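You operate a simulated robot arm through the tools that you are given. There is no shell and no other tool. Be economical: measure what you need, move in short steps, check, and stop when the job is done.

The job below is to be done with a simulated two-armed robot. You get a single attempt, and the scene is never put back.

Task
Take the lid off the collared bottle marked "green" on the top of the lid stand and lay it down there.

It is judged by the outcome, as a careful person would: the job done as asked, and still so three seconds after it is handed in. It fails if anything else is knocked over, pushed out of place, dropped, spilled or broken. A push-on lid holds only when it is set on centred and level and pressed home; a screw cap is set on level and turned clockwise until tight.

Robot
Two 7-joint arms with two-finger parallel grippers on one trunk, on a base that drives. Base frame: it is fixed to the floor where the robot stands at the start and does not move with it; the origin is under the middle of the robot, x ahead of it, y to its left, z up. Units: mm, rad, N and s.
The left shoulder is at the start at [30, 119, 885], the right one opposite. With the tool pointing down near the work surface each hand reaches from about 280 to 680 mm from the robot's upright axis, wherever it stands, measured 20 degrees to its own side. Payload 3.43 kg a hand.
The tool frame of a hand sits at the grasp point between the pads (the TCP): z along the fingers, y along the line on which they close. The tips reach 30 mm beyond it. The gripper opens to 94 mm. The fingers are 28 mm wide and 10 mm thick; the gripper's body (50 by 96 mm) begins 55 mm behind the TCP.
Orientation is told as [roll, pitch, yaw] about the base's x, y, z axes, in that order, counted from this pose: with the fingers straight down and closing along the base's y, the tool's x points along the base's -x, its y along +y and its z along -z.

Tools
- The arms move only by the tool servo_tool. It takes "left_deltas", "right_deltas" or both (then of equal length, played together; a hand with none holds still); each is a list that holds one entry, the list of rows, each a list of 7 numbers: the closure, from 0 (fully open) to 1 (shut), then the shift along the base's x, y, z in mm, then the turn, a rotation vector about the base's x, y, z in rad. In form: [[[claw, dx, dy, dz, ax, ay, az], ...]]. A call has 1 to 20 rows; each row is the pose to reach, as a shift and turn from the pose commanded when the call began. A row lasts 0.2 s, in which the tool goes at most 50 mm and 0.15 rad; a call with a longer step from one row to the next is refused whole, and so is a gripper value outside its range. Where a pose cannot be reached the arm comes as near as it can. A force on the tool above 40 N (or 10 N above the force at the start of the call, whichever is more), or a blocked arm, ends the call early, and 0.2 s more pass. The fingers move at their own pace (about 72 mm/s each) and stop on an object; they squeeze with about 44 N. The grip force told is the motor's: it shows also when the fingers shut on nothing. Time passes only in rows, and 0.2 s behind the last, so rows that repeat a pose let the fingers close. The reply holds the time, the measured pose of the TCP, the force on the tool along the base axes, the opening and the grip force, in the units named above and with some noise, with the torque about the TCP (base axes, N m) and any sound that the robot's microphone picked up.
- Cameras (640 x 400 px; columns grow to the right, rows downward): "scene" is now at [62.7, -18.3, 1587.1]; the picture's right is [-0.14, -0.99, 0.00], its down [-0.76, 0.11, -0.64] and it looks along [0.64, -0.09, -0.77] (base axes); focal length 248 px, centre (320, 200). "left" rides on the left gripper at [76, -14, -102] in its tool frame; the picture's right is [0.18, 0.98, 0.00], its down [-0.75, 0.14, -0.64] and it looks along [-0.63, 0.12, 0.77] (tool axes); focal length 243 px, centre (320, 200). "right" rides on the right gripper at [76, 14, -103] in its tool frame; the picture's right is [-0.18, 0.98, 0.00], its down [-0.75, -0.14, -0.64] and it looks along [-0.63, -0.12, 0.77] (tool axes); focal length 243 px, centre (320, 200). There is no depth. A picture from a camera that has moved, and an enlarged one, comes with that camera's place and axes in the base frame and with its lens. The place of the scene camera against the robot may be out by one fixed shift of up to 18 mm in any direction.
- camera(camera): a new picture of that camera. No time passes.
- raise_lower(by): slides the trunk up (or, below 0, down) by that many mm; the arms and the scene camera ride with it, the base frame stays. It gives what a move gives, with no picture.
- steer(legs): drives the robot by 1 to 6 legs, each [ahead, turn to the left] in mm and rad, along the robot's own axes; the way and the turn of a leg run together, so that a leg with both is an arc; at most 1500 mm and 3.142 rad a leg. The arms and the cameras ride along, it lands a little off, and it stops where it bumps. It gives what a move gives.
- head_to(pan, tilt): turns the head with the scene camera to pan (to the left, within 2.496 rad either way) and tilt (down, from -0.506 to 1.204), counted from straight ahead of the robot. It gives what a move gives.
- close_up(camera, box): a new picture of the part [left, top, right, bottom] of that camera's present view, enlarged. No time passes.
- close_job(): hands the job in; it is judged then, once.

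Work in short steps. Places have to be worked out from the pictures, the camera data and where the tool is seen: move nearer, look again, correct. Check each grasp and each placing, and mend what went wrong. You have 120 turns and 88 pictures in all, those below and enlarged ones among them. Open the grippers and draw the arms clear of the work before you hand the job in, unless the task says otherwise; then end with one line.

The tools are called after "Call:" by a JSON object that holds its "api" and its "payload". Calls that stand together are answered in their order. servo_tool: Moves the arms, as the interface text tells. Its arguments: {"type":"object","properties":{"left_deltas":{"type":"array","items":{"type":"array","items":{"type":"array","items":{"type":"number"}}}},"right_deltas":{"type":"array","items":{"type":"array","items":{"type":"array","items":{"type":"number"}}}}},"required":[]} The other tools are called the same way: raise_lower (by) slides the trunk up or down; steer (legs) drives the base; head_to (pan, tilt) turns the head that bears the scene camera; camera (camera) takes a picture; close_up (camera, box) takes an enlarged picture of a part of a camera's view; close_job () hands the job in.

At the start:

```text
t: 0.0
left_eef_pos: [513.9, 51.8, 1062.0]
left_tcp_rot: [0.0, 0.002, 0.002]
left_force: [0.6, -0.1, -0.8]
left_ft_torque: [-0.03, 0.01, 0.01]
left_gripper_width: 93.9
left_grasp_force: 0.0
right_eef_pos: [321.7, -286.0, 991.6]
right_tcp_rot: [0.002, 0.0, 0.0]
right_force: [-0.5, 0.2, 0.1]
right_ft_torque: [0.01, 0.02, -0.01]
right_gripper_width: 94.0
right_grasp_force: 0.0
trunk travel left (down, up): [-150.0, 260.0]
robot x, y, heading: [1.2, -1.6, 0.006]
head pan, tilt: [-0.141, 0.871]
```

scene: 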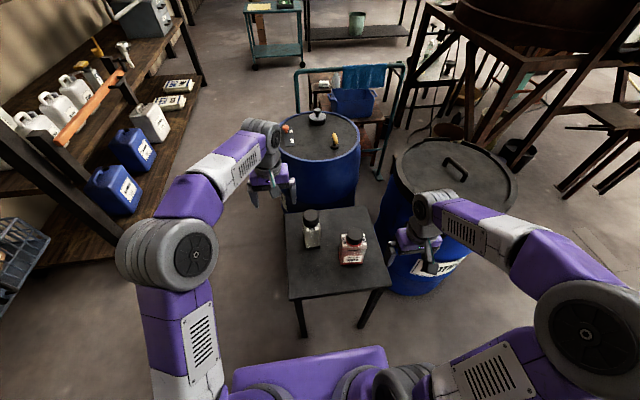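
right: 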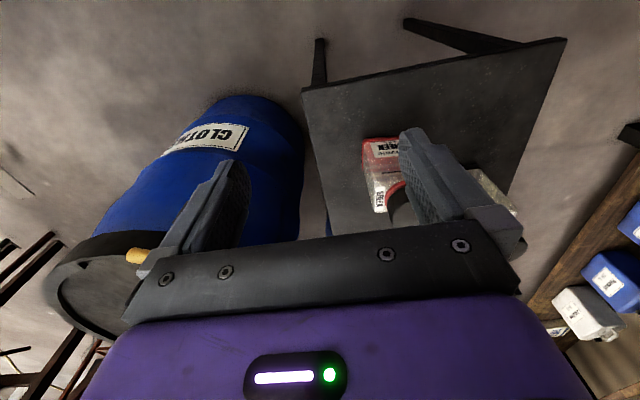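
left: 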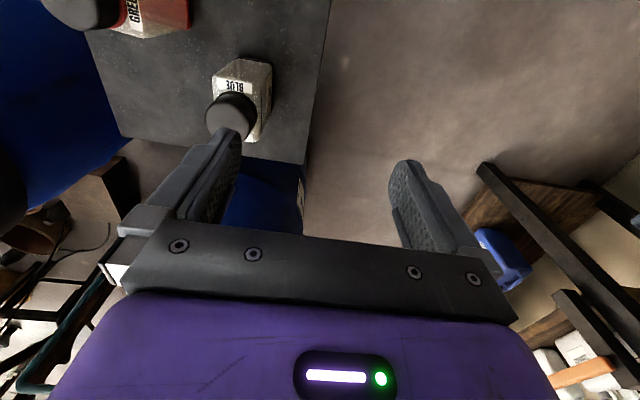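

I'll look closer at the table and the drum behind it to identify the bottle and the lid stand.

Call:
{"api": "close_up", "payload": {"camera": "scene", "box": [260, 180, 420, 280]}}

Call:
{"api": "close_up", "payload": {"camera": "scene", "box": [260, 60, 420, 160]}}

Call:
{"api": "close_up", "payload": {"camera": "left", "box": [40, 0, 340, 190]}}

```text
4.00 times, centred on (340, 230) of scene
camera zoom: at [62.7, -18.3, 1587.1], right [-0.14, -0.99, 0.0], down [-0.76, 0.11, -0.64], along [0.64, -0.09, -0.77], focal length 992 px, centre (240, 80)
```

zoom: 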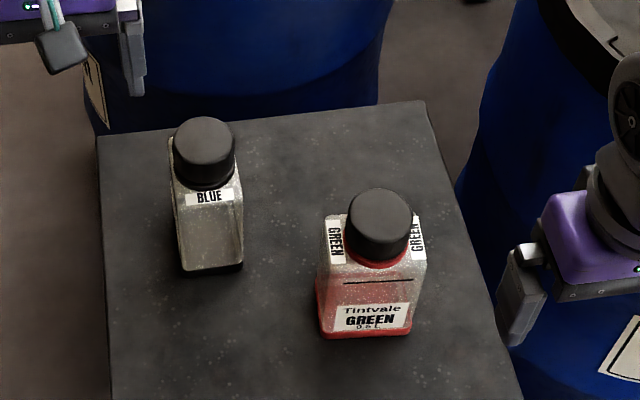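

```text
4.00 times, centred on (340, 110) of scene
camera zoom: at [62.7, -18.3, 1587.1], right [-0.14, -0.99, 0.0], down [-0.76, 0.11, -0.64], along [0.64, -0.09, -0.77], focal length 992 px, centre (240, 560)
```

zoom: 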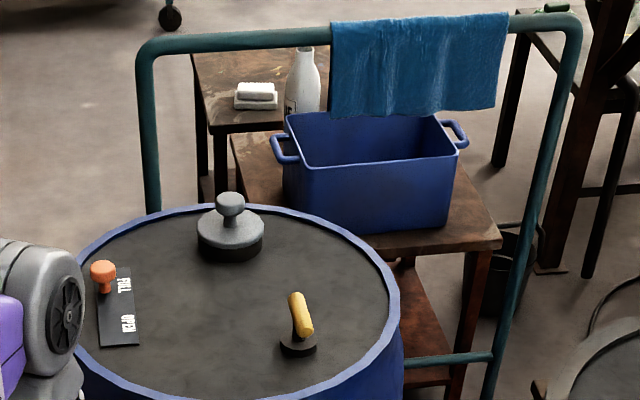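

```text
2.11 times, centred on (190, 95) of left
camera zoom: at [438.6, 38.5, 1164.2], right [-0.18, 0.98, 0.0], down [0.75, 0.14, 0.64], along [0.63, 0.12, -0.77], focal length 511 px, centre (594, 421)
```

zoom: 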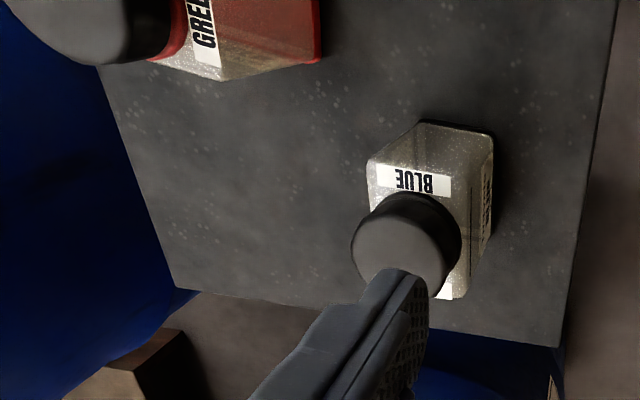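

The green-marked bottle with a red collar stands on the near table. I need to find the "lid stand", so I turn the head to survey around.

Call:
{"api": "head_to", "payload": {"pan": 0.9, "tilt": 0.6}}

Call:
{"api": "camera", "payload": {"camera": "scene"}}

Call:
{"api": "head_to", "payload": {"pan": -0.9, "tilt": 0.6}}

Call:
{"api": "camera", "payload": {"camera": "scene"}}

Call:
{"api": "head_to", "payload": {"pan": 0.0, "tilt": 0.4}}

Call:
{"api": "camera", "payload": {"camera": "scene"}}

```text
t: 1.3
left_eef_pos: [514.2, 52.4, 1061.6]
left_tcp_rot: [0.0, 0.0, 0.0]
left_force: [0.4, -0.2, 0.0]
left_ft_torque: [0.02, 0.01, 0.0]
left_gripper_width: 94.1
left_grasp_force: 0.0
right_eef_pos: [321.7, -285.2, 992.0]
right_tcp_rot: [-0.001, 0.002, 0.0]
right_force: [0.2, -0.4, 0.1]
right_ft_torque: [0.02, 0.0, 0.03]
right_gripper_width: 94.1
right_grasp_force: 0.0
trunk travel left (down, up): [-150.0, 260.0]
robot x, y, heading: [-0.6, -2.1, 0.001]
head pan, tilt: [0.901, 0.6]
```

```text
81 pictures are left
camera scene: at [41.4, 61.7, 1609.7], right [0.78, -0.62, 0.0], down [-0.35, -0.44, -0.82], along [0.51, 0.65, -0.57], focal length 248 px, centre (320, 200)
```

scene: 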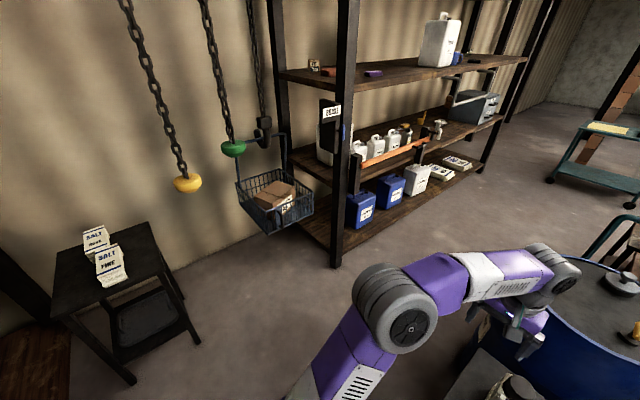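

```text
t: 3.1
left_eef_pos: [514.7, 51.9, 1061.9]
left_tcp_rot: [-0.001, 0.0, 0.0]
left_force: [-0.2, -0.8, -0.5]
left_ft_torque: [-0.01, 0.05, 0.0]
left_gripper_width: 94.0
left_grasp_force: 0.0
right_eef_pos: [321.6, -285.2, 993.5]
right_tcp_rot: [-0.001, 0.0, 0.0]
right_force: [0.0, 0.0, -0.1]
right_ft_torque: [0.01, -0.01, -0.01]
right_gripper_width: 93.9
right_grasp_force: 0.1
trunk travel left (down, up): [-150.0, 260.0]
robot x, y, heading: [-1.3, -0.1, -0.001]
head pan, tilt: [-0.901, 0.6]
```

```text
80 pictures are left
camera scene: at [41.4, -76.7, 1609.7], right [-0.78, -0.62, 0.0], down [-0.35, 0.44, -0.83], along [0.51, -0.65, -0.56], focal length 248 px, centre (320, 200)
```

scene: 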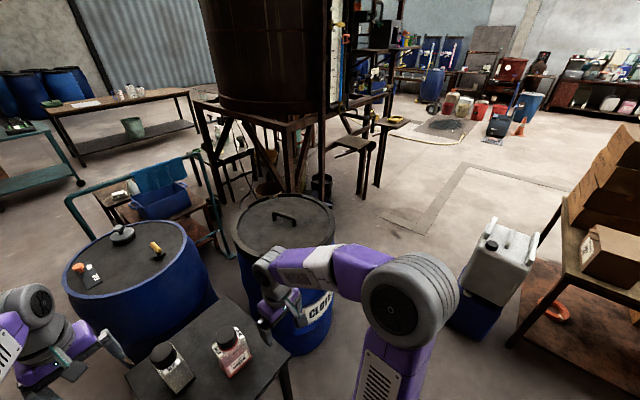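

```text
t: 4.3
left_eef_pos: [513.8, 54.4, 1061.0]
left_tcp_rot: [-0.001, 0.001, -0.001]
left_force: [0.4, 0.4, -0.5]
left_ft_torque: [-0.02, 0.02, -0.02]
left_gripper_width: 94.1
left_grasp_force: 0.0
right_eef_pos: [321.2, -285.3, 993.3]
right_tcp_rot: [-0.001, 0.0, -0.002]
right_force: [0.5, 0.1, -0.3]
right_ft_torque: [-0.01, -0.01, 0.0]
right_gripper_width: 94.1
right_grasp_force: 0.1
trunk travel left (down, up): [-150.0, 260.0]
robot x, y, heading: [-0.1, -2.4, -0.002]
head pan, tilt: [0.0, 0.4]
```

```text
79 pictures are left
camera scene: at [79.0, -7.6, 1627.9], right [0.0, -1.0, 0.0], down [-0.39, 0.0, -0.92], along [0.92, 0.0, -0.39], focal length 248 px, centre (320, 200)
```

scene: 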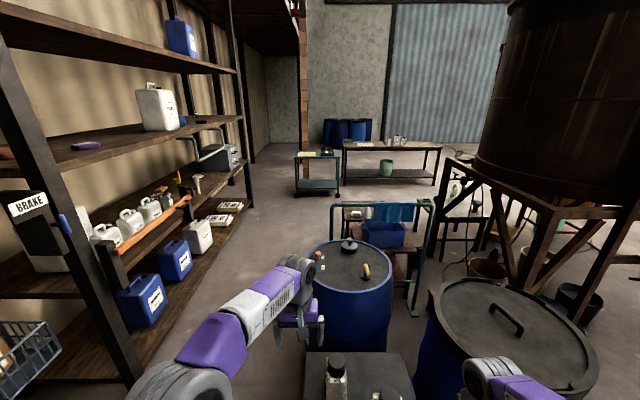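

No obvious lid stand other than the table itself; I check behind the robot and low near the table front.

Call:
{"api": "head_to", "payload": {"pan": 2.4, "tilt": 0.6}}

Call:
{"api": "camera", "payload": {"camera": "scene"}}

Call:
{"api": "head_to", "payload": {"pan": -2.3, "tilt": 0.6}}

Call:
{"api": "camera", "payload": {"camera": "scene"}}

Call:
{"api": "head_to", "payload": {"pan": -0.1, "tilt": 1.1}}

Call:
{"api": "camera", "payload": {"camera": "scene"}}

```text
t: 6.5
left_eef_pos: [514.3, 52.3, 1060.8]
left_tcp_rot: [0.0, -0.001, -0.001]
left_force: [-0.7, 0.4, 0.3]
left_ft_torque: [-0.04, -0.01, -0.03]
left_gripper_width: 93.9
left_grasp_force: 0.1
right_eef_pos: [321.7, -285.1, 992.0]
right_tcp_rot: [-0.001, -0.001, 0.001]
right_force: [-0.3, -0.5, 0.0]
right_ft_torque: [0.0, 0.04, -0.01]
right_gripper_width: 93.6
right_grasp_force: 0.1
trunk travel left (down, up): [-150.0, 260.0]
robot x, y, heading: [-1.6, -0.2, 0.001]
head pan, tilt: [2.4, 0.6]
```

```text
78 pictures are left
camera scene: at [-78.7, 52.3, 1609.7], right [0.68, 0.74, 0.0], down [0.42, -0.38, -0.83], along [-0.61, 0.56, -0.56], focal length 248 px, centre (320, 200)
```

scene: 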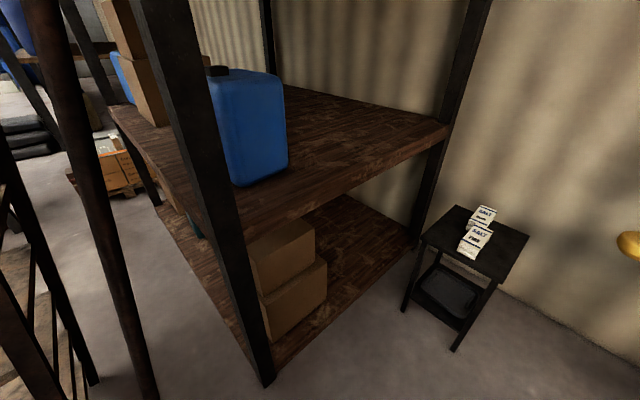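

```text
t: 10.2
left_eef_pos: [513.9, 51.4, 1061.4]
left_tcp_rot: [0.0, -0.001, 0.001]
left_force: [0.8, 0.3, 0.2]
left_ft_torque: [-0.01, -0.02, 0.02]
left_gripper_width: 93.8
left_grasp_force: 0.1
right_eef_pos: [320.4, -284.6, 992.7]
right_tcp_rot: [-0.001, 0.001, 0.0]
right_force: [-0.4, -0.5, 0.2]
right_ft_torque: [0.01, 0.04, 0.0]
right_gripper_width: 93.9
right_grasp_force: 0.0
trunk travel left (down, up): [-150.0, 260.0]
robot x, y, heading: [-4.3, -3.2, 0.005]
head pan, tilt: [-2.3, 0.6]
```

```text
77 pictures are left
camera scene: at [-72.5, -73.4, 1609.7], right [-0.75, 0.67, 0.0], down [0.38, 0.42, -0.83], along [-0.55, -0.62, -0.56], focal length 248 px, centre (320, 200)
```

scene: 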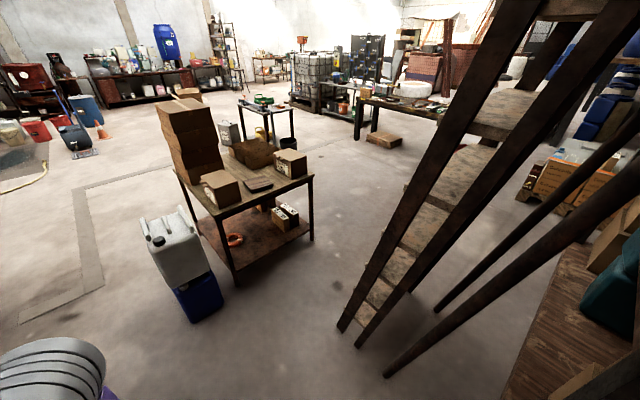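

```text
t: 12.3
left_eef_pos: [514.3, 52.1, 1060.8]
left_tcp_rot: [-0.001, 0.0, -0.001]
left_force: [0.7, -0.1, 0.2]
left_ft_torque: [0.02, 0.03, 0.03]
left_gripper_width: 93.9
left_grasp_force: 0.0
right_eef_pos: [320.5, -285.4, 992.8]
right_tcp_rot: [-0.002, 0.001, 0.0]
right_force: [-0.2, 1.5, 0.2]
right_ft_torque: [-0.01, 0.0, 0.03]
right_gripper_width: 94.1
right_grasp_force: 0.0
trunk travel left (down, up): [-150.0, 260.0]
robot x, y, heading: [3.6, 2.6, 0.003]
head pan, tilt: [-0.099, 1.1]
```

```text
76 pictures are left
camera scene: at [49.2, -13.8, 1571.1], right [-0.1, -0.99, 0.0], down [-0.89, 0.09, -0.45], along [0.45, -0.05, -0.89], focal length 248 px, centre (320, 200)
```

scene: 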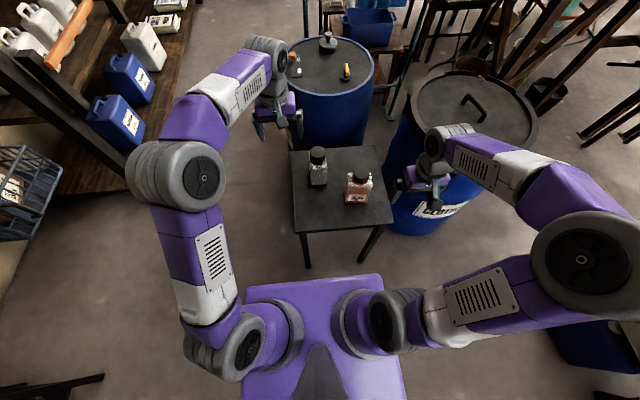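

The table must be the "lid stand". I look closer with the right camera, which sees the bottle from the near side.

Call:
{"api": "close_up", "payload": {"camera": "right", "box": [300, 80, 540, 240]}}

Call:
{"api": "close_up", "payload": {"camera": "scene", "box": [280, 130, 420, 230]}}

```text
2.50 times, centred on (420, 160) of right
camera zoom: at [245.4, -270.7, 1095.4], right [0.18, 0.98, 0.0], down [0.75, -0.14, 0.64], along [0.63, -0.12, -0.77], focal length 606 px, centre (70, 300)
```

zoom: 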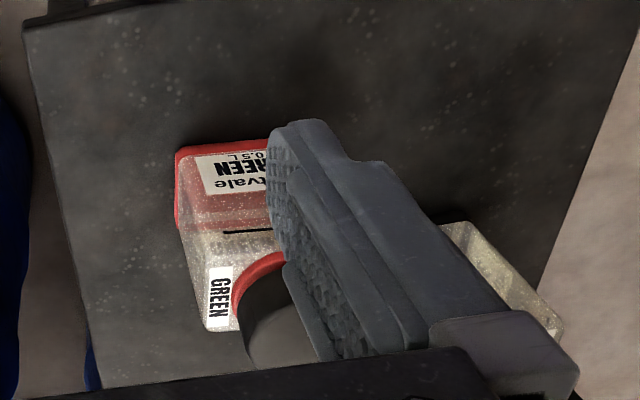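

```text
4.00 times, centred on (350, 180) of scene
camera zoom: at [49.2, -13.8, 1571.1], right [-0.1, -0.99, 0.0], down [-0.89, 0.09, -0.45], along [0.45, -0.05, -0.89], focal length 992 px, centre (200, 280)
```

zoom: 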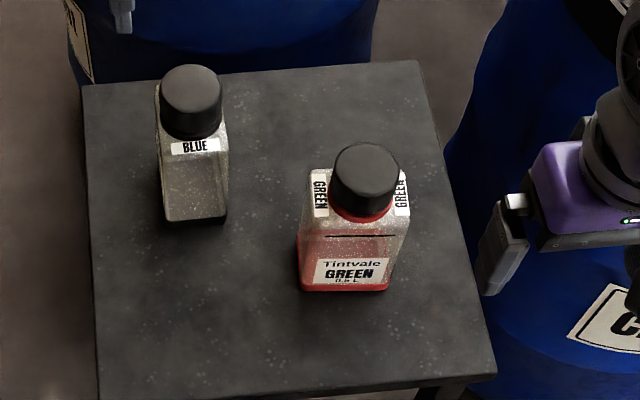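

The left finger blocks the view; I shift the right hand left and a bit ahead so the lid sits between its fingers in view.

Call:
{"api": "servo_tool", "payload": {"right_deltas": [[[0, 0, 40, 0, 0, 0, 0], [0, 20, 80, 0, 0, 0, 0], [0, 30, 95, 0, 0, 0, 0], [0, 30, 95, 0, 0, 0, 0]]]}}

Call:
{"api": "camera", "payload": {"camera": "right"}}

```text
t: 13.3
left_eef_pos: [515.4, 52.7, 1061.3]
left_tcp_rot: [0.0, 0.001, -0.001]
left_force: [-0.2, 0.1, 0.7]
left_ft_torque: [0.02, -0.03, -0.03]
left_gripper_width: 93.6
left_grasp_force: 0.2
right_eef_pos: [351.3, -189.6, 993.5]
right_tcp_rot: [0.002, 0.0, 0.0]
right_force: [0.4, -0.2, 0.1]
right_ft_torque: [-0.03, -0.03, 0.02]
right_gripper_width: 93.9
right_grasp_force: 0.1
trunk travel left (down, up): [-150.0, 260.0]
robot x, y, heading: [-1.0, -2.5, -0.0]
head pan, tilt: [-0.099, 1.1]
```

```text
73 pictures are left
camera right: at [275.9, -175.5, 1095.6], right [0.18, 0.98, 0.0], down [0.75, -0.14, 0.64], along [0.63, -0.12, -0.77], focal length 243 px, centre (320, 200)
```

right: 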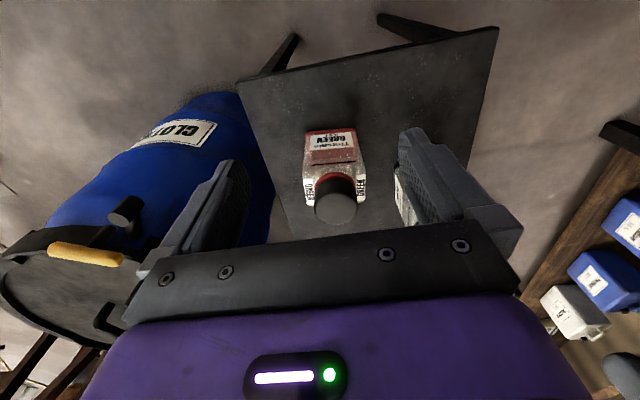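

Call:
{"api": "close_up", "payload": {"camera": "right", "box": [260, 100, 420, 240]}}

```text
2.86 times, centred on (340, 170) of right
camera zoom: at [275.9, -175.5, 1095.6], right [0.18, 0.98, 0.0], down [0.75, -0.14, 0.64], along [0.63, -0.12, -0.77], focal length 693 px, centre (263, 286)
```

zoom: 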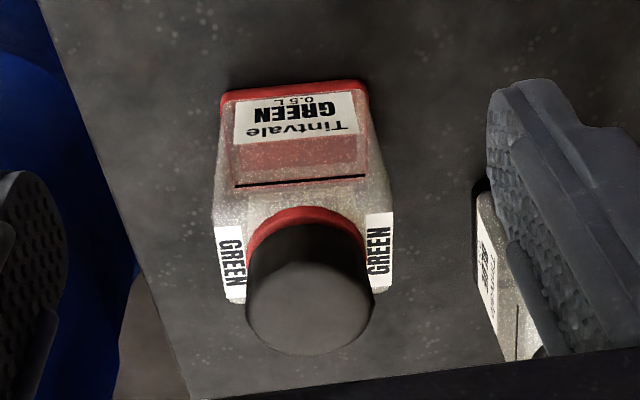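

Lid is centred around y≈-197; depth is still uncertain. I back the right hand 75 mm for a second viewpoint.

Call:
{"api": "servo_tool", "payload": {"right_deltas": [[[0, -40, 0, 0, 0, 0, 0], [0, -75, 0, 0, 0, 0, 0], [0, -75, 0, 0, 0, 0, 0]]]}}

Call:
{"api": "close_up", "payload": {"camera": "right", "box": [260, 80, 420, 220]}}

```text
t: 14.1
left_eef_pos: [514.9, 52.6, 1060.4]
left_tcp_rot: [0.001, 0.0, 0.001]
left_force: [0.2, 1.1, 0.4]
left_ft_torque: [0.02, 0.04, -0.02]
left_gripper_width: 93.9
left_grasp_force: 0.0
right_eef_pos: [275.9, -189.6, 993.2]
right_tcp_rot: [0.001, 0.0, 0.0]
right_force: [0.2, -0.1, -0.6]
right_ft_torque: [-0.01, 0.04, 0.0]
right_gripper_width: 94.2
right_grasp_force: 0.1
trunk travel left (down, up): [-150.0, 260.0]
robot x, y, heading: [2.7, -0.2, -0.001]
head pan, tilt: [-0.099, 1.1]
```

```text
2.86 times, centred on (340, 150) of right
camera zoom: at [200.0, -175.6, 1095.1], right [0.18, 0.98, 0.0], down [0.75, -0.14, 0.64], along [0.63, -0.12, -0.77], focal length 693 px, centre (263, 343)
```

zoom: 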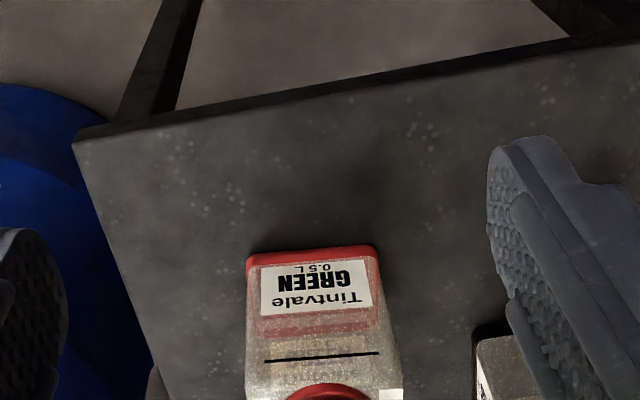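

Triangulating: table ≈ z 702, bottle about 85 wide × 60 deep, yawed about -0.15 rad, lid centre ≈ (481, -194), lid top ≈ 865, lid about 56 mm wide, collar ≈ 828. Plan: right hand holds the bottle body from the right side (tilted), left hand removes the lid. I yaw the right hand while swinging it out to the right.

Call:
{"api": "servo_tool", "payload": {"right_deltas": [[[0, 0, -22, 2, 0, 0, 0.142], [0, 0, -44, 4, 0, 0, 0.284], [0, 0, -66, 6, 0, 0, 0.426], [0, 10, -88, 8, 0, 0, 0.568], [0, 30, -110, 10, 0, 0, 0.71], [0, 60, -132, 10, 0, 0, 0.852], [0, 90, -154, 10, 0, 0, 0.994], [0, 120, -176, 10, 0, 0, 1.136], [0, 145, -198, 10, 0, 0, 1.278], [0, 165, -210, 10, 0, 0, 1.42], [0, 165, -210, 10, 0, 0, 1.42]]]}}

Call:
{"api": "camera", "payload": {"camera": "scene"}}

Call:
{"api": "camera", "payload": {"camera": "right"}}

```text
t: 16.5
left_eef_pos: [514.2, 53.1, 1062.1]
left_tcp_rot: [0.0, 0.0, 0.001]
left_force: [0.7, 0.2, -0.2]
left_ft_torque: [0.01, 0.01, 0.04]
left_gripper_width: 93.9
left_grasp_force: 0.1
right_eef_pos: [438.7, -399.7, 1000.9]
right_tcp_rot: [0.0, 0.0, 1.423]
right_force: [0.0, 0.0, 0.0]
right_ft_torque: [-0.03, 0.0, -0.01]
right_gripper_width: 94.0
right_grasp_force: 0.1
trunk travel left (down, up): [-150.0, 260.0]
robot x, y, heading: [-1.3, -0.5, -0.005]
head pan, tilt: [-0.099, 1.1]
```

```text
70 pictures are left
camera scene: at [48.9, -13.6, 1571.1], right [-0.1, -1.0, 0.0], down [-0.89, 0.09, -0.45], along [0.45, -0.05, -0.89], focal length 248 px, centre (320, 200)
```

scene: 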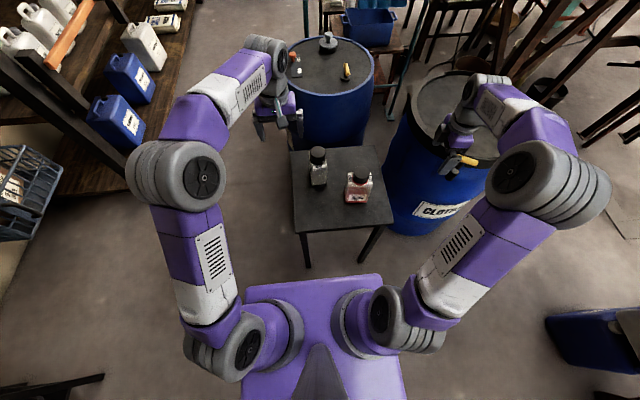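

```text
69 pictures are left
camera right: at [414.9, -473.3, 1105.1], right [-0.94, 0.33, 0.0], down [0.25, 0.72, 0.64], along [0.21, 0.61, -0.77], focal length 243 px, centre (320, 200)
```

right: 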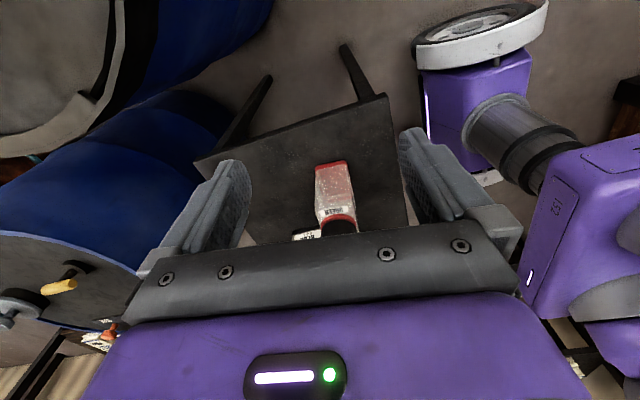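

Clear path. Now I tilt the right hand by 0.87 rad so that its fingers point at the bottle's right side, moving to a staging point 180 mm back.

Call:
{"api": "servo_tool", "payload": {"right_deltas": [[[0, 0, 0, 0, 0.143, -0.022, 0], [0, 2, 5, 0, 0.286, -0.043, 0], [0, 5, 10, -10, 0.429, -0.065, 0], [0, 8, 18, -30, 0.572, -0.087, 0], [0, 11, 26, -60, 0.715, -0.108, 0], [0, 14, 34, -90, 0.863, -0.13, 0], [0, 17, 41, -117, 0.863, -0.13, 0], [0, 17, 41, -117, 0.863, -0.13, 0]]]}}

Call:
{"api": "camera", "payload": {"camera": "right"}}

Call:
{"api": "camera", "payload": {"camera": "scene"}}

```text
t: 18.3
left_eef_pos: [514.0, 51.6, 1061.3]
left_tcp_rot: [-0.001, 0.0, 0.0]
left_force: [0.2, -1.0, -0.1]
left_ft_torque: [0.0, -0.01, 0.0]
left_gripper_width: 94.1
left_grasp_force: 0.0
right_eef_pos: [459.2, -359.2, 886.8]
right_tcp_rot: [0.004, -0.873, 1.421]
right_force: [0.9, 0.2, 1.0]
right_ft_torque: [-0.01, -0.01, 0.03]
right_gripper_width: 94.1
right_grasp_force: 0.1
trunk travel left (down, up): [-150.0, 260.0]
robot x, y, heading: [1.6, -2.6, 0.0]
head pan, tilt: [-0.099, 1.1]
```

```text
68 pictures are left
camera right: at [425.6, -482.9, 893.7], right [-0.95, 0.26, 0.14], down [0.14, -0.03, 0.99], along [0.27, 0.96, -0.01], focal length 243 px, centre (320, 200)
```

right: 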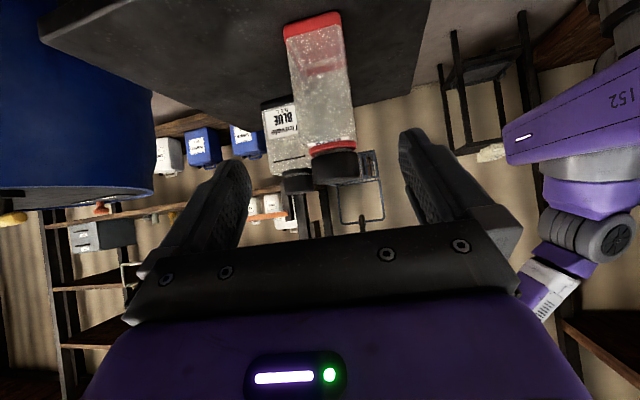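

```text
67 pictures are left
camera scene: at [49.1, -13.8, 1571.1], right [-0.1, -1.0, 0.0], down [-0.89, 0.09, -0.45], along [0.45, -0.05, -0.89], focal length 248 px, centre (320, 200)
```

scene: 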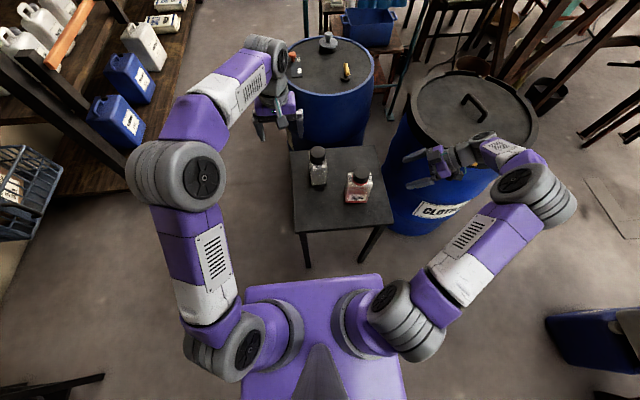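

The right camera now looks along the bottle's side; I zoom for edge measurements.

Call:
{"api": "close_up", "payload": {"camera": "right", "box": [240, 0, 400, 200]}}

```text
2.00 times, centred on (320, 100) of right
camera zoom: at [425.6, -482.9, 893.7], right [-0.95, 0.26, 0.14], down [0.14, -0.03, 0.99], along [0.27, 0.96, -0.01], focal length 485 px, centre (320, 400)
```

zoom: 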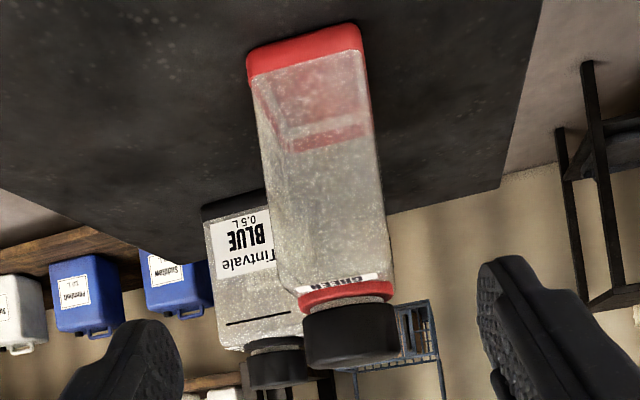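

Bottle centre ≈ (482, -196), depth ≈ 58, lid z ≈ 844–868. I advance the right hand along its pointing direction, stopping 50 mm short to check.

Call:
{"api": "servo_tool", "payload": {"right_deltas": [[[0, 4, 33, -29, 0, 0, 0], [0, 8, 66, -57, 0, 0, 0], [0, 12, 98, -86, 0, 0, 0], [0, 12, 98, -86, 0, 0, 0]]]}}

Call:
{"api": "camera", "payload": {"camera": "right"}}

Call:
{"api": "close_up", "payload": {"camera": "scene", "box": [290, 130, 450, 230]}}

```text
t: 19.3
left_eef_pos: [513.8, 51.8, 1061.6]
left_tcp_rot: [-0.001, 0.0, -0.002]
left_force: [0.3, 0.4, 0.6]
left_ft_torque: [0.0, 0.03, 0.0]
left_gripper_width: 93.7
left_grasp_force: 0.1
right_eef_pos: [470.7, -260.8, 799.8]
right_tcp_rot: [0.002, -0.873, 1.417]
right_force: [-0.2, -0.9, 0.2]
right_ft_torque: [0.0, 0.0, -0.04]
right_gripper_width: 93.8
right_grasp_force: 0.0
trunk travel left (down, up): [-150.0, 260.0]
robot x, y, heading: [-2.2, -2.7, 0.0]
head pan, tilt: [-0.099, 1.1]
```

```text
65 pictures are left
camera right: at [437.5, -384.4, 807.5], right [-0.95, 0.26, 0.14], down [0.14, -0.03, 0.99], along [0.27, 0.96, -0.01], focal length 243 px, centre (320, 200)
```

right: 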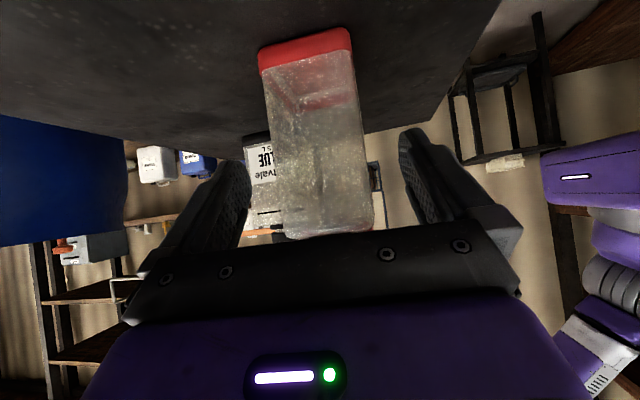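

```text
4.00 times, centred on (370, 180) of scene
camera zoom: at [49.0, -13.8, 1571.1], right [-0.1, -1.0, 0.0], down [-0.89, 0.09, -0.45], along [0.45, -0.05, -0.89], focal length 992 px, centre (120, 280)
```

zoom: 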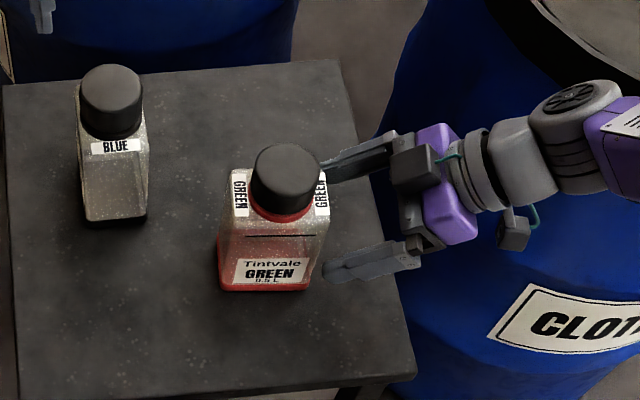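

Fingers straddle the bottle centrally. Advance the last 50 mm, no closing yet.

Call:
{"api": "servo_tool", "payload": {"right_deltas": [[[0, 3, 18, -15, 0, 0, 0], [0, 6, 37, -31, 0, 0, 0], [0, 6, 37, -31, 0, 0, 0]]]}}

Call:
{"api": "camera", "payload": {"camera": "right"}}

Call:
{"api": "close_up", "payload": {"camera": "scene", "box": [290, 130, 450, 230]}}

```text
t: 20.1
left_eef_pos: [513.8, 52.0, 1061.0]
left_tcp_rot: [0.001, 0.001, 0.0]
left_force: [0.0, -0.3, -0.3]
left_ft_torque: [-0.01, -0.01, -0.02]
left_gripper_width: 93.9
left_grasp_force: 0.0
right_eef_pos: [476.2, -224.3, 768.8]
right_tcp_rot: [0.0, -0.872, 1.42]
right_force: [0.0, -0.4, 0.2]
right_ft_torque: [-0.07, -0.02, 0.0]
right_gripper_width: 93.9
right_grasp_force: 0.0
trunk travel left (down, up): [-150.0, 260.0]
robot x, y, heading: [-0.1, -2.5, -0.0]
head pan, tilt: [-0.099, 1.1]
```

```text
63 pictures are left
camera right: at [443.7, -348.1, 775.9], right [-0.95, 0.26, 0.14], down [0.14, -0.03, 0.99], along [0.27, 0.96, -0.01], focal length 243 px, centre (320, 200)
```

right: 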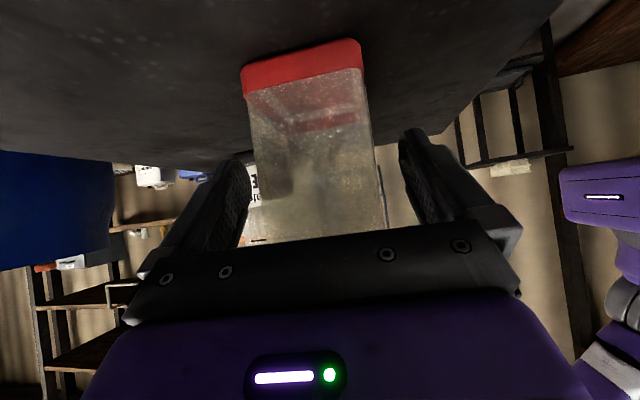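

```text
4.00 times, centred on (370, 180) of scene
camera zoom: at [49.1, -13.8, 1571.1], right [-0.1, -1.0, 0.0], down [-0.89, 0.09, -0.45], along [0.45, -0.05, -0.89], focal length 992 px, centre (120, 280)
```

zoom: 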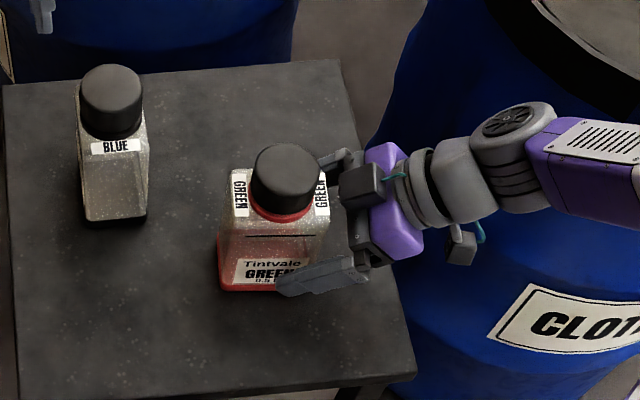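

The bottle is ≈2.5 mm off the grasp centre toward +x; I shift by that and close gently on it.

Call:
{"api": "servo_tool", "payload": {"right_deltas": [[[0, 2.5, -0.4, 0, 0, 0, 0], [0.2, 2.5, -0.4, 0, 0, 0, 0], [0.3, 2.5, -0.4, 0, 0, 0, 0], [0.45, 2.5, -0.4, 0, 0, 0, 0], [0.6, 2.5, -0.4, 0, 0, 0, 0], [0.6, 2.5, -0.4, 0, 0, 0, 0]]]}}

Call:
{"api": "camera", "payload": {"camera": "right"}}

Call:
{"api": "close_up", "payload": {"camera": "scene", "box": [290, 130, 450, 230]}}

```text
t: 21.5
left_eef_pos: [514.5, 52.6, 1060.8]
left_tcp_rot: [-0.001, 0.001, -0.001]
left_force: [0.7, 0.6, -0.6]
left_ft_torque: [0.01, 0.01, 0.04]
left_gripper_width: 94.2
left_grasp_force: 0.1
right_eef_pos: [480.2, -224.9, 768.9]
right_tcp_rot: [0.001, -0.873, 1.418]
right_force: [-0.2, -0.2, -0.3]
right_ft_torque: [0.03, 0.01, 0.01]
right_gripper_width: 66.7
right_grasp_force: 44.3
trunk travel left (down, up): [-150.0, 260.0]
robot x, y, heading: [-2.0, -1.3, 0.001]
head pan, tilt: [-0.099, 1.1]
```

```text
61 pictures are left
camera right: at [446.2, -348.5, 776.0], right [-0.95, 0.26, 0.14], down [0.14, -0.03, 0.99], along [0.27, 0.96, -0.01], focal length 243 px, centre (320, 200)
```

right: 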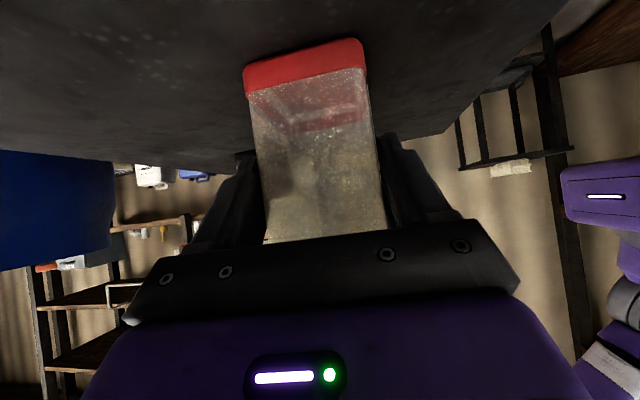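

```text
4.00 times, centred on (370, 180) of scene
camera zoom: at [49.3, -13.8, 1571.1], right [-0.1, -1.0, 0.0], down [-0.89, 0.09, -0.45], along [0.45, -0.05, -0.89], focal length 992 px, centre (120, 280)
```

zoom: 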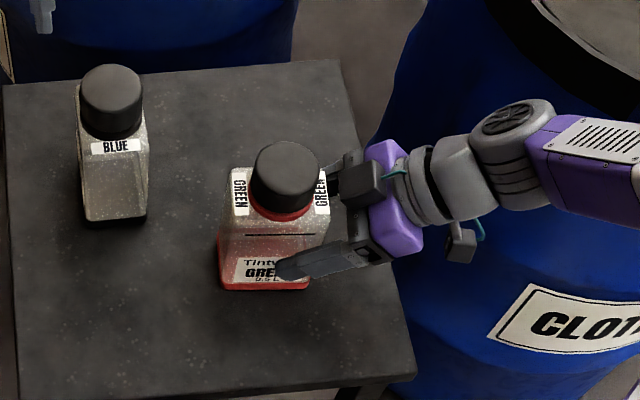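

Right hand holds the bottle firmly (66.7 mm, 44 N); the bottle hardly moved. Now bring the left hand over the lid, yawed -1.5 rad so its fingers close along x.

Call:
{"api": "servo_tool", "payload": {"left_deltas": [[[0, -3, -22, 0, 0, 0, -0.136], [0, -6, -45, 0, 0, 0, -0.272], [0, -8, -67, 0, 0, 0, -0.408], [0, -11, -90, 0, 0, 0, -0.544], [0, -14, -112, 0, 0, 0, -0.68], [0, -16, -135, 0, 0, 0, -0.816], [0, -19, -157, 0, 0, 0, -0.952], [0, -22, -180, 0, 0, 0, -1.088], [0, -25, -202, 0, 0, 0, -1.224], [0, -28, -225, 0, 0, 0, -1.36], [0, -30, -247, 0, 0, 0, -1.5], [0, -30, -247, 0, 0, 0, -1.5]]]}}

Call:
{"api": "camera", "payload": {"camera": "left"}}

Call:
{"api": "camera", "payload": {"camera": "scene"}}

```text
t: 24.1
left_eef_pos: [479.1, -191.6, 1058.8]
left_tcp_rot: [0.001, 0.0, -1.503]
left_force: [0.9, 0.0, -1.1]
left_ft_torque: [0.03, 0.04, 0.01]
left_gripper_width: 94.1
left_grasp_force: 0.1
left hand out of reach, approached as far as the arm can: row 11, 12
right_eef_pos: [479.1, -225.0, 768.2]
right_tcp_rot: [0.001, -0.871, 1.419]
right_force: [0.3, 0.0, 0.6]
right_ft_torque: [0.04, 0.04, 0.03]
right_gripper_width: 66.3
right_grasp_force: 44.7
trunk travel left (down, up): [-150.0, 260.0]
robot x, y, heading: [0.9, 0.9, -0.001]
head pan, tilt: [-0.099, 1.1]
```

```text
59 pictures are left
camera left: at [460.3, -116.7, 1162.2], right [0.97, 0.25, 0.0], down [0.19, -0.74, 0.64], along [0.16, -0.62, -0.77], focal length 243 px, centre (320, 200)
```

left: 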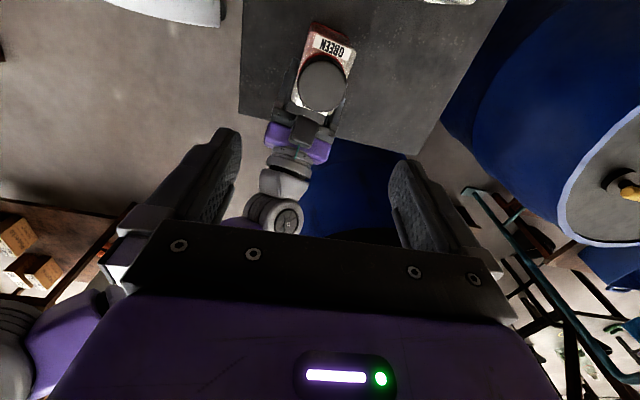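

```text
58 pictures are left
camera scene: at [49.4, -13.8, 1571.1], right [-0.1, -1.0, 0.0], down [-0.89, 0.09, -0.45], along [0.45, -0.04, -0.89], focal length 248 px, centre (320, 200)
```

scene: 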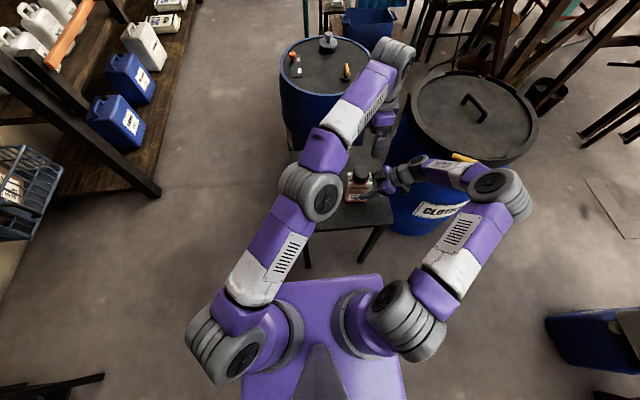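

Left camera puts the lid centre at ≈ (482, -191). Descend to z≈940 first and check reach.

Call:
{"api": "servo_tool", "payload": {"left_deltas": [[[0, 1, 0, -30, 0, 0, 0], [0, 2, 0, -60, 0, 0, 0], [0, 2, 0, -90, 0, 0, 0], [0, 2, 0, -118, 0, 0, 0], [0, 2, 0, -118, 0, 0, 0]]]}}

Call:
{"api": "camera", "payload": {"camera": "left"}}

```text
t: 25.3
left_eef_pos: [482.0, -190.9, 940.2]
left_tcp_rot: [0.001, 0.001, -1.5]
left_force: [0.4, -1.0, 0.7]
left_ft_torque: [0.0, 0.0, -0.01]
left_gripper_width: 94.0
left_grasp_force: 0.1
right_eef_pos: [478.5, -224.6, 768.3]
right_tcp_rot: [0.003, -0.87, 1.419]
right_force: [-1.4, -0.3, -0.9]
right_ft_torque: [0.02, 0.02, 0.02]
right_gripper_width: 66.4
right_grasp_force: 43.9
trunk travel left (down, up): [-150.0, 260.0]
robot x, y, heading: [-1.6, 0.2, 0.004]
head pan, tilt: [-0.099, 1.1]
```

```text
57 pictures are left
camera left: at [462.4, -115.7, 1043.6], right [0.97, 0.25, 0.0], down [0.19, -0.74, 0.64], along [0.16, -0.62, -0.77], focal length 243 px, centre (320, 200)
```

left: 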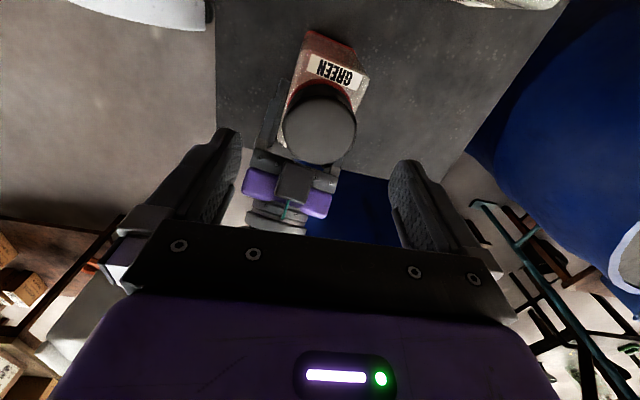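

Lid is centred under the left hand. Descend 64 mm so the tips reach the lid's lower edge (z ≈ 846), above the collar.

Call:
{"api": "servo_tool", "payload": {"left_deltas": [[[0, 0, 0, -25, 0, 0, 0], [0, 0, 0, -45, 0, 0, 0], [0, 0, 0, -64, 0, 0, 0], [0, 0, 0, -64, 0, 0, 0]]]}}

Call:
{"api": "camera", "payload": {"camera": "left"}}

Call:
{"api": "camera", "payload": {"camera": "scene"}}

```text
t: 26.3
left_eef_pos: [482.9, -191.1, 877.1]
left_tcp_rot: [-0.001, 0.0, -1.499]
left_force: [-0.5, -0.2, 0.4]
left_ft_torque: [-0.01, 0.03, -0.05]
left_gripper_width: 93.9
left_grasp_force: 0.2
right_eef_pos: [477.9, -225.3, 767.1]
right_tcp_rot: [0.001, -0.872, 1.42]
right_force: [-1.3, 0.1, -0.3]
right_ft_torque: [0.04, 0.05, 0.02]
right_gripper_width: 66.1
right_grasp_force: 44.1
trunk travel left (down, up): [-150.0, 260.0]
robot x, y, heading: [-0.6, -0.6, -0.001]
head pan, tilt: [-0.099, 1.1]
```

```text
56 pictures are left
camera left: at [462.5, -116.2, 980.3], right [0.97, 0.25, 0.0], down [0.19, -0.74, 0.64], along [0.16, -0.62, -0.77], focal length 243 px, centre (320, 200)
```

left: 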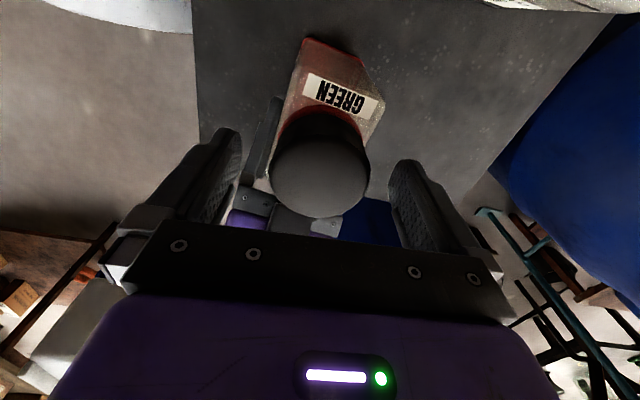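

```text
55 pictures are left
camera scene: at [49.2, -13.8, 1571.1], right [-0.1, -1.0, 0.0], down [-0.89, 0.09, -0.45], along [0.45, -0.05, -0.89], focal length 248 px, centre (320, 200)
```

scene: 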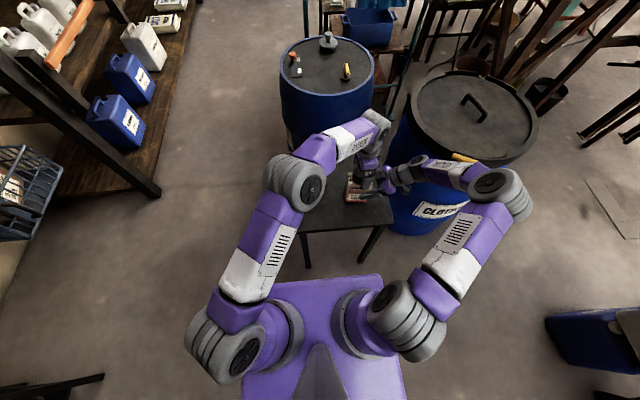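

Centred. Close the left gripper on the lid.

Call:
{"api": "servo_tool", "payload": {"left_deltas": [[[0.25, 0, 0, 0, 0, 0, 0], [0.4, 0, 0, 0, 0, 0, 0], [0.6, 0, 0, 0, 0, 0, 0], [0.7, 0, 0, 0, 0, 0, 0], [0.7, 0, 0, 0, 0, 0, 0]]]}}

Call:
{"api": "camera", "payload": {"camera": "left"}}

```text
t: 27.5
left_eef_pos: [481.4, -191.1, 877.3]
left_tcp_rot: [0.001, 0.0, -1.499]
left_force: [-0.1, 0.6, 0.0]
left_ft_torque: [-0.01, 0.02, 0.04]
left_gripper_width: 54.0
left_grasp_force: 44.1
right_eef_pos: [478.4, -225.2, 768.6]
right_tcp_rot: [0.003, -0.873, 1.42]
right_force: [-0.8, 0.3, 0.4]
right_ft_torque: [0.0, 0.06, 0.02]
right_gripper_width: 66.4
right_grasp_force: 43.9
trunk travel left (down, up): [-150.0, 260.0]
robot x, y, heading: [-1.5, -2.2, 0.001]
head pan, tilt: [-0.099, 1.1]
heard: snap
```

```text
54 pictures are left
camera left: at [462.5, -116.2, 980.5], right [0.97, 0.25, 0.0], down [0.19, -0.74, 0.64], along [0.16, -0.62, -0.77], focal length 243 px, centre (320, 200)
```

left: 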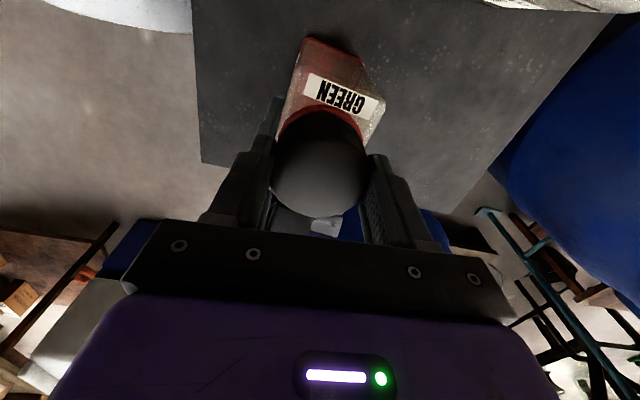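

Lid gripped at 54 mm; a snap was heard, so the lid may have come loose. I lift gently 12 mm and watch the forces.

Call:
{"api": "servo_tool", "payload": {"left_deltas": [[[0.7, 0, 0, 2, 0, 0, 0], [0.7, 0, 0, 4, 0, 0, 0], [0.7, 0, 0, 8, 0, 0, 0], [0.7, 0, 0, 12, 0, 0, 0], [0.7, 0, 0, 12, 0, 0, 0]]]}}

Call:
{"api": "camera", "payload": {"camera": "left"}}

Call:
{"api": "camera", "payload": {"camera": "right"}}

```text
t: 28.7
left_eef_pos: [481.7, -192.0, 889.5]
left_tcp_rot: [0.001, 0.001, -1.498]
left_force: [2.3, 2.0, -1.3]
left_ft_torque: [0.06, -0.04, -0.03]
left_gripper_width: 54.0
left_grasp_force: 44.0
right_eef_pos: [479.0, -225.5, 769.1]
right_tcp_rot: [0.002, -0.871, 1.419]
right_force: [-2.0, -0.5, 0.8]
right_ft_torque: [0.22, -0.17, 0.09]
right_gripper_width: 66.3
right_grasp_force: 44.0
trunk travel left (down, up): [-150.0, 260.0]
robot x, y, heading: [0.9, 0.4, 0.006]
head pan, tilt: [-0.099, 1.1]
```

```text
53 pictures are left
camera left: at [462.4, -116.7, 992.6], right [0.97, 0.25, 0.0], down [0.19, -0.74, 0.64], along [0.16, -0.62, -0.77], focal length 243 px, centre (320, 200)
```

left: 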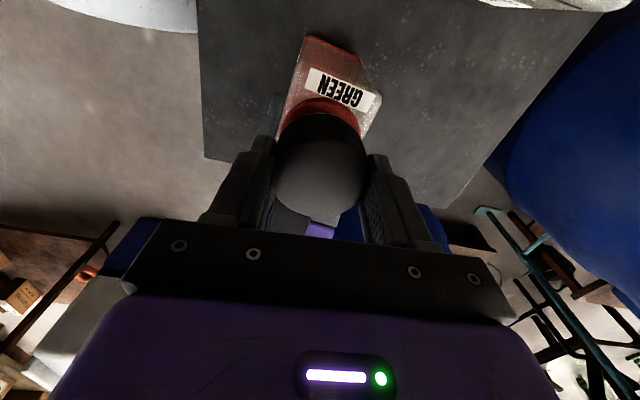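

```text
52 pictures are left
camera right: at [446.1, -348.5, 776.0], right [-0.95, 0.26, 0.14], down [0.14, -0.03, 0.99], along [0.27, 0.96, -0.01], focal length 243 px, centre (320, 200)
```

right: 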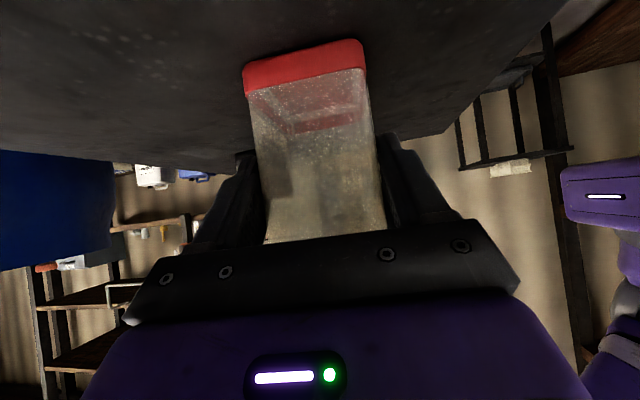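

The bottle stayed put and the lid rises with the hand. Continue straight up.

Call:
{"api": "servo_tool", "payload": {"left_deltas": [[[0.7, 0, 0, 10, 0, 0, 0], [0.7, 0, 0, 25, 0, 0, 0], [0.7, 0, 0, 45, 0, 0, 0], [0.7, 0, 0, 60, 0, 0, 0], [0.7, 0, 0, 60, 0, 0, 0]]]}}

Call:
{"api": "camera", "payload": {"camera": "left"}}

Call:
{"api": "camera", "payload": {"camera": "scene"}}

```text
t: 29.9
left_eef_pos: [480.9, -192.5, 950.5]
left_tcp_rot: [0.001, 0.0, -1.501]
left_force: [-0.4, 0.0, 0.0]
left_ft_torque: [0.0, 0.01, 0.02]
left_gripper_width: 53.7
left_grasp_force: 43.9
right_eef_pos: [478.7, -224.4, 768.0]
right_tcp_rot: [0.002, -0.874, 1.419]
right_force: [-0.4, -0.1, 0.1]
right_ft_torque: [0.0, 0.02, 0.03]
right_gripper_width: 65.8
right_grasp_force: 43.9
trunk travel left (down, up): [-150.0, 260.0]
robot x, y, heading: [-0.7, 0.1, 0.002]
head pan, tilt: [-0.099, 1.1]
```

```text
51 pictures are left
camera left: at [461.9, -116.6, 1053.3], right [0.97, 0.25, 0.0], down [0.19, -0.74, 0.64], along [0.16, -0.62, -0.77], focal length 243 px, centre (320, 200)
```

left: 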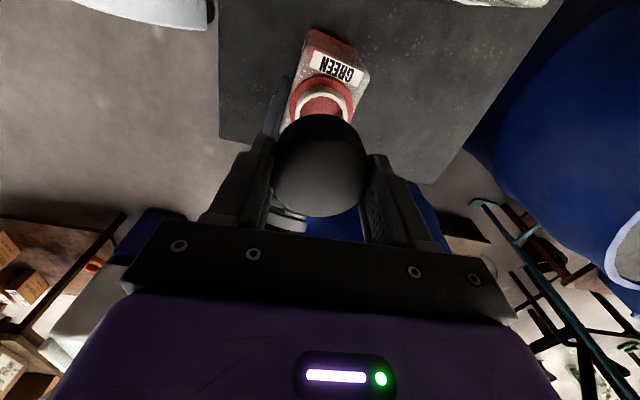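

```text
50 pictures are left
camera scene: at [49.2, -13.8, 1571.1], right [-0.1, -1.0, 0.0], down [-0.89, 0.09, -0.45], along [0.45, -0.05, -0.89], focal length 248 px, centre (320, 200)
```

scene: 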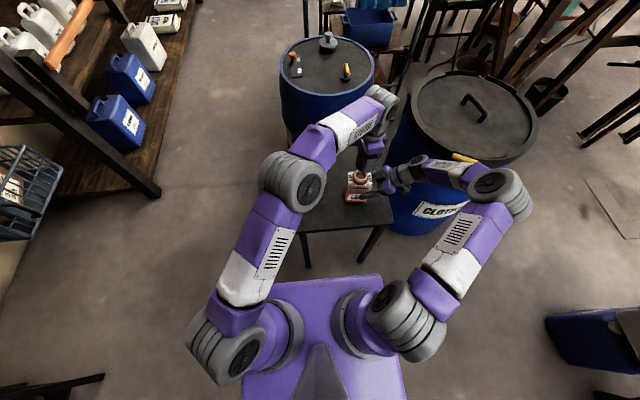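

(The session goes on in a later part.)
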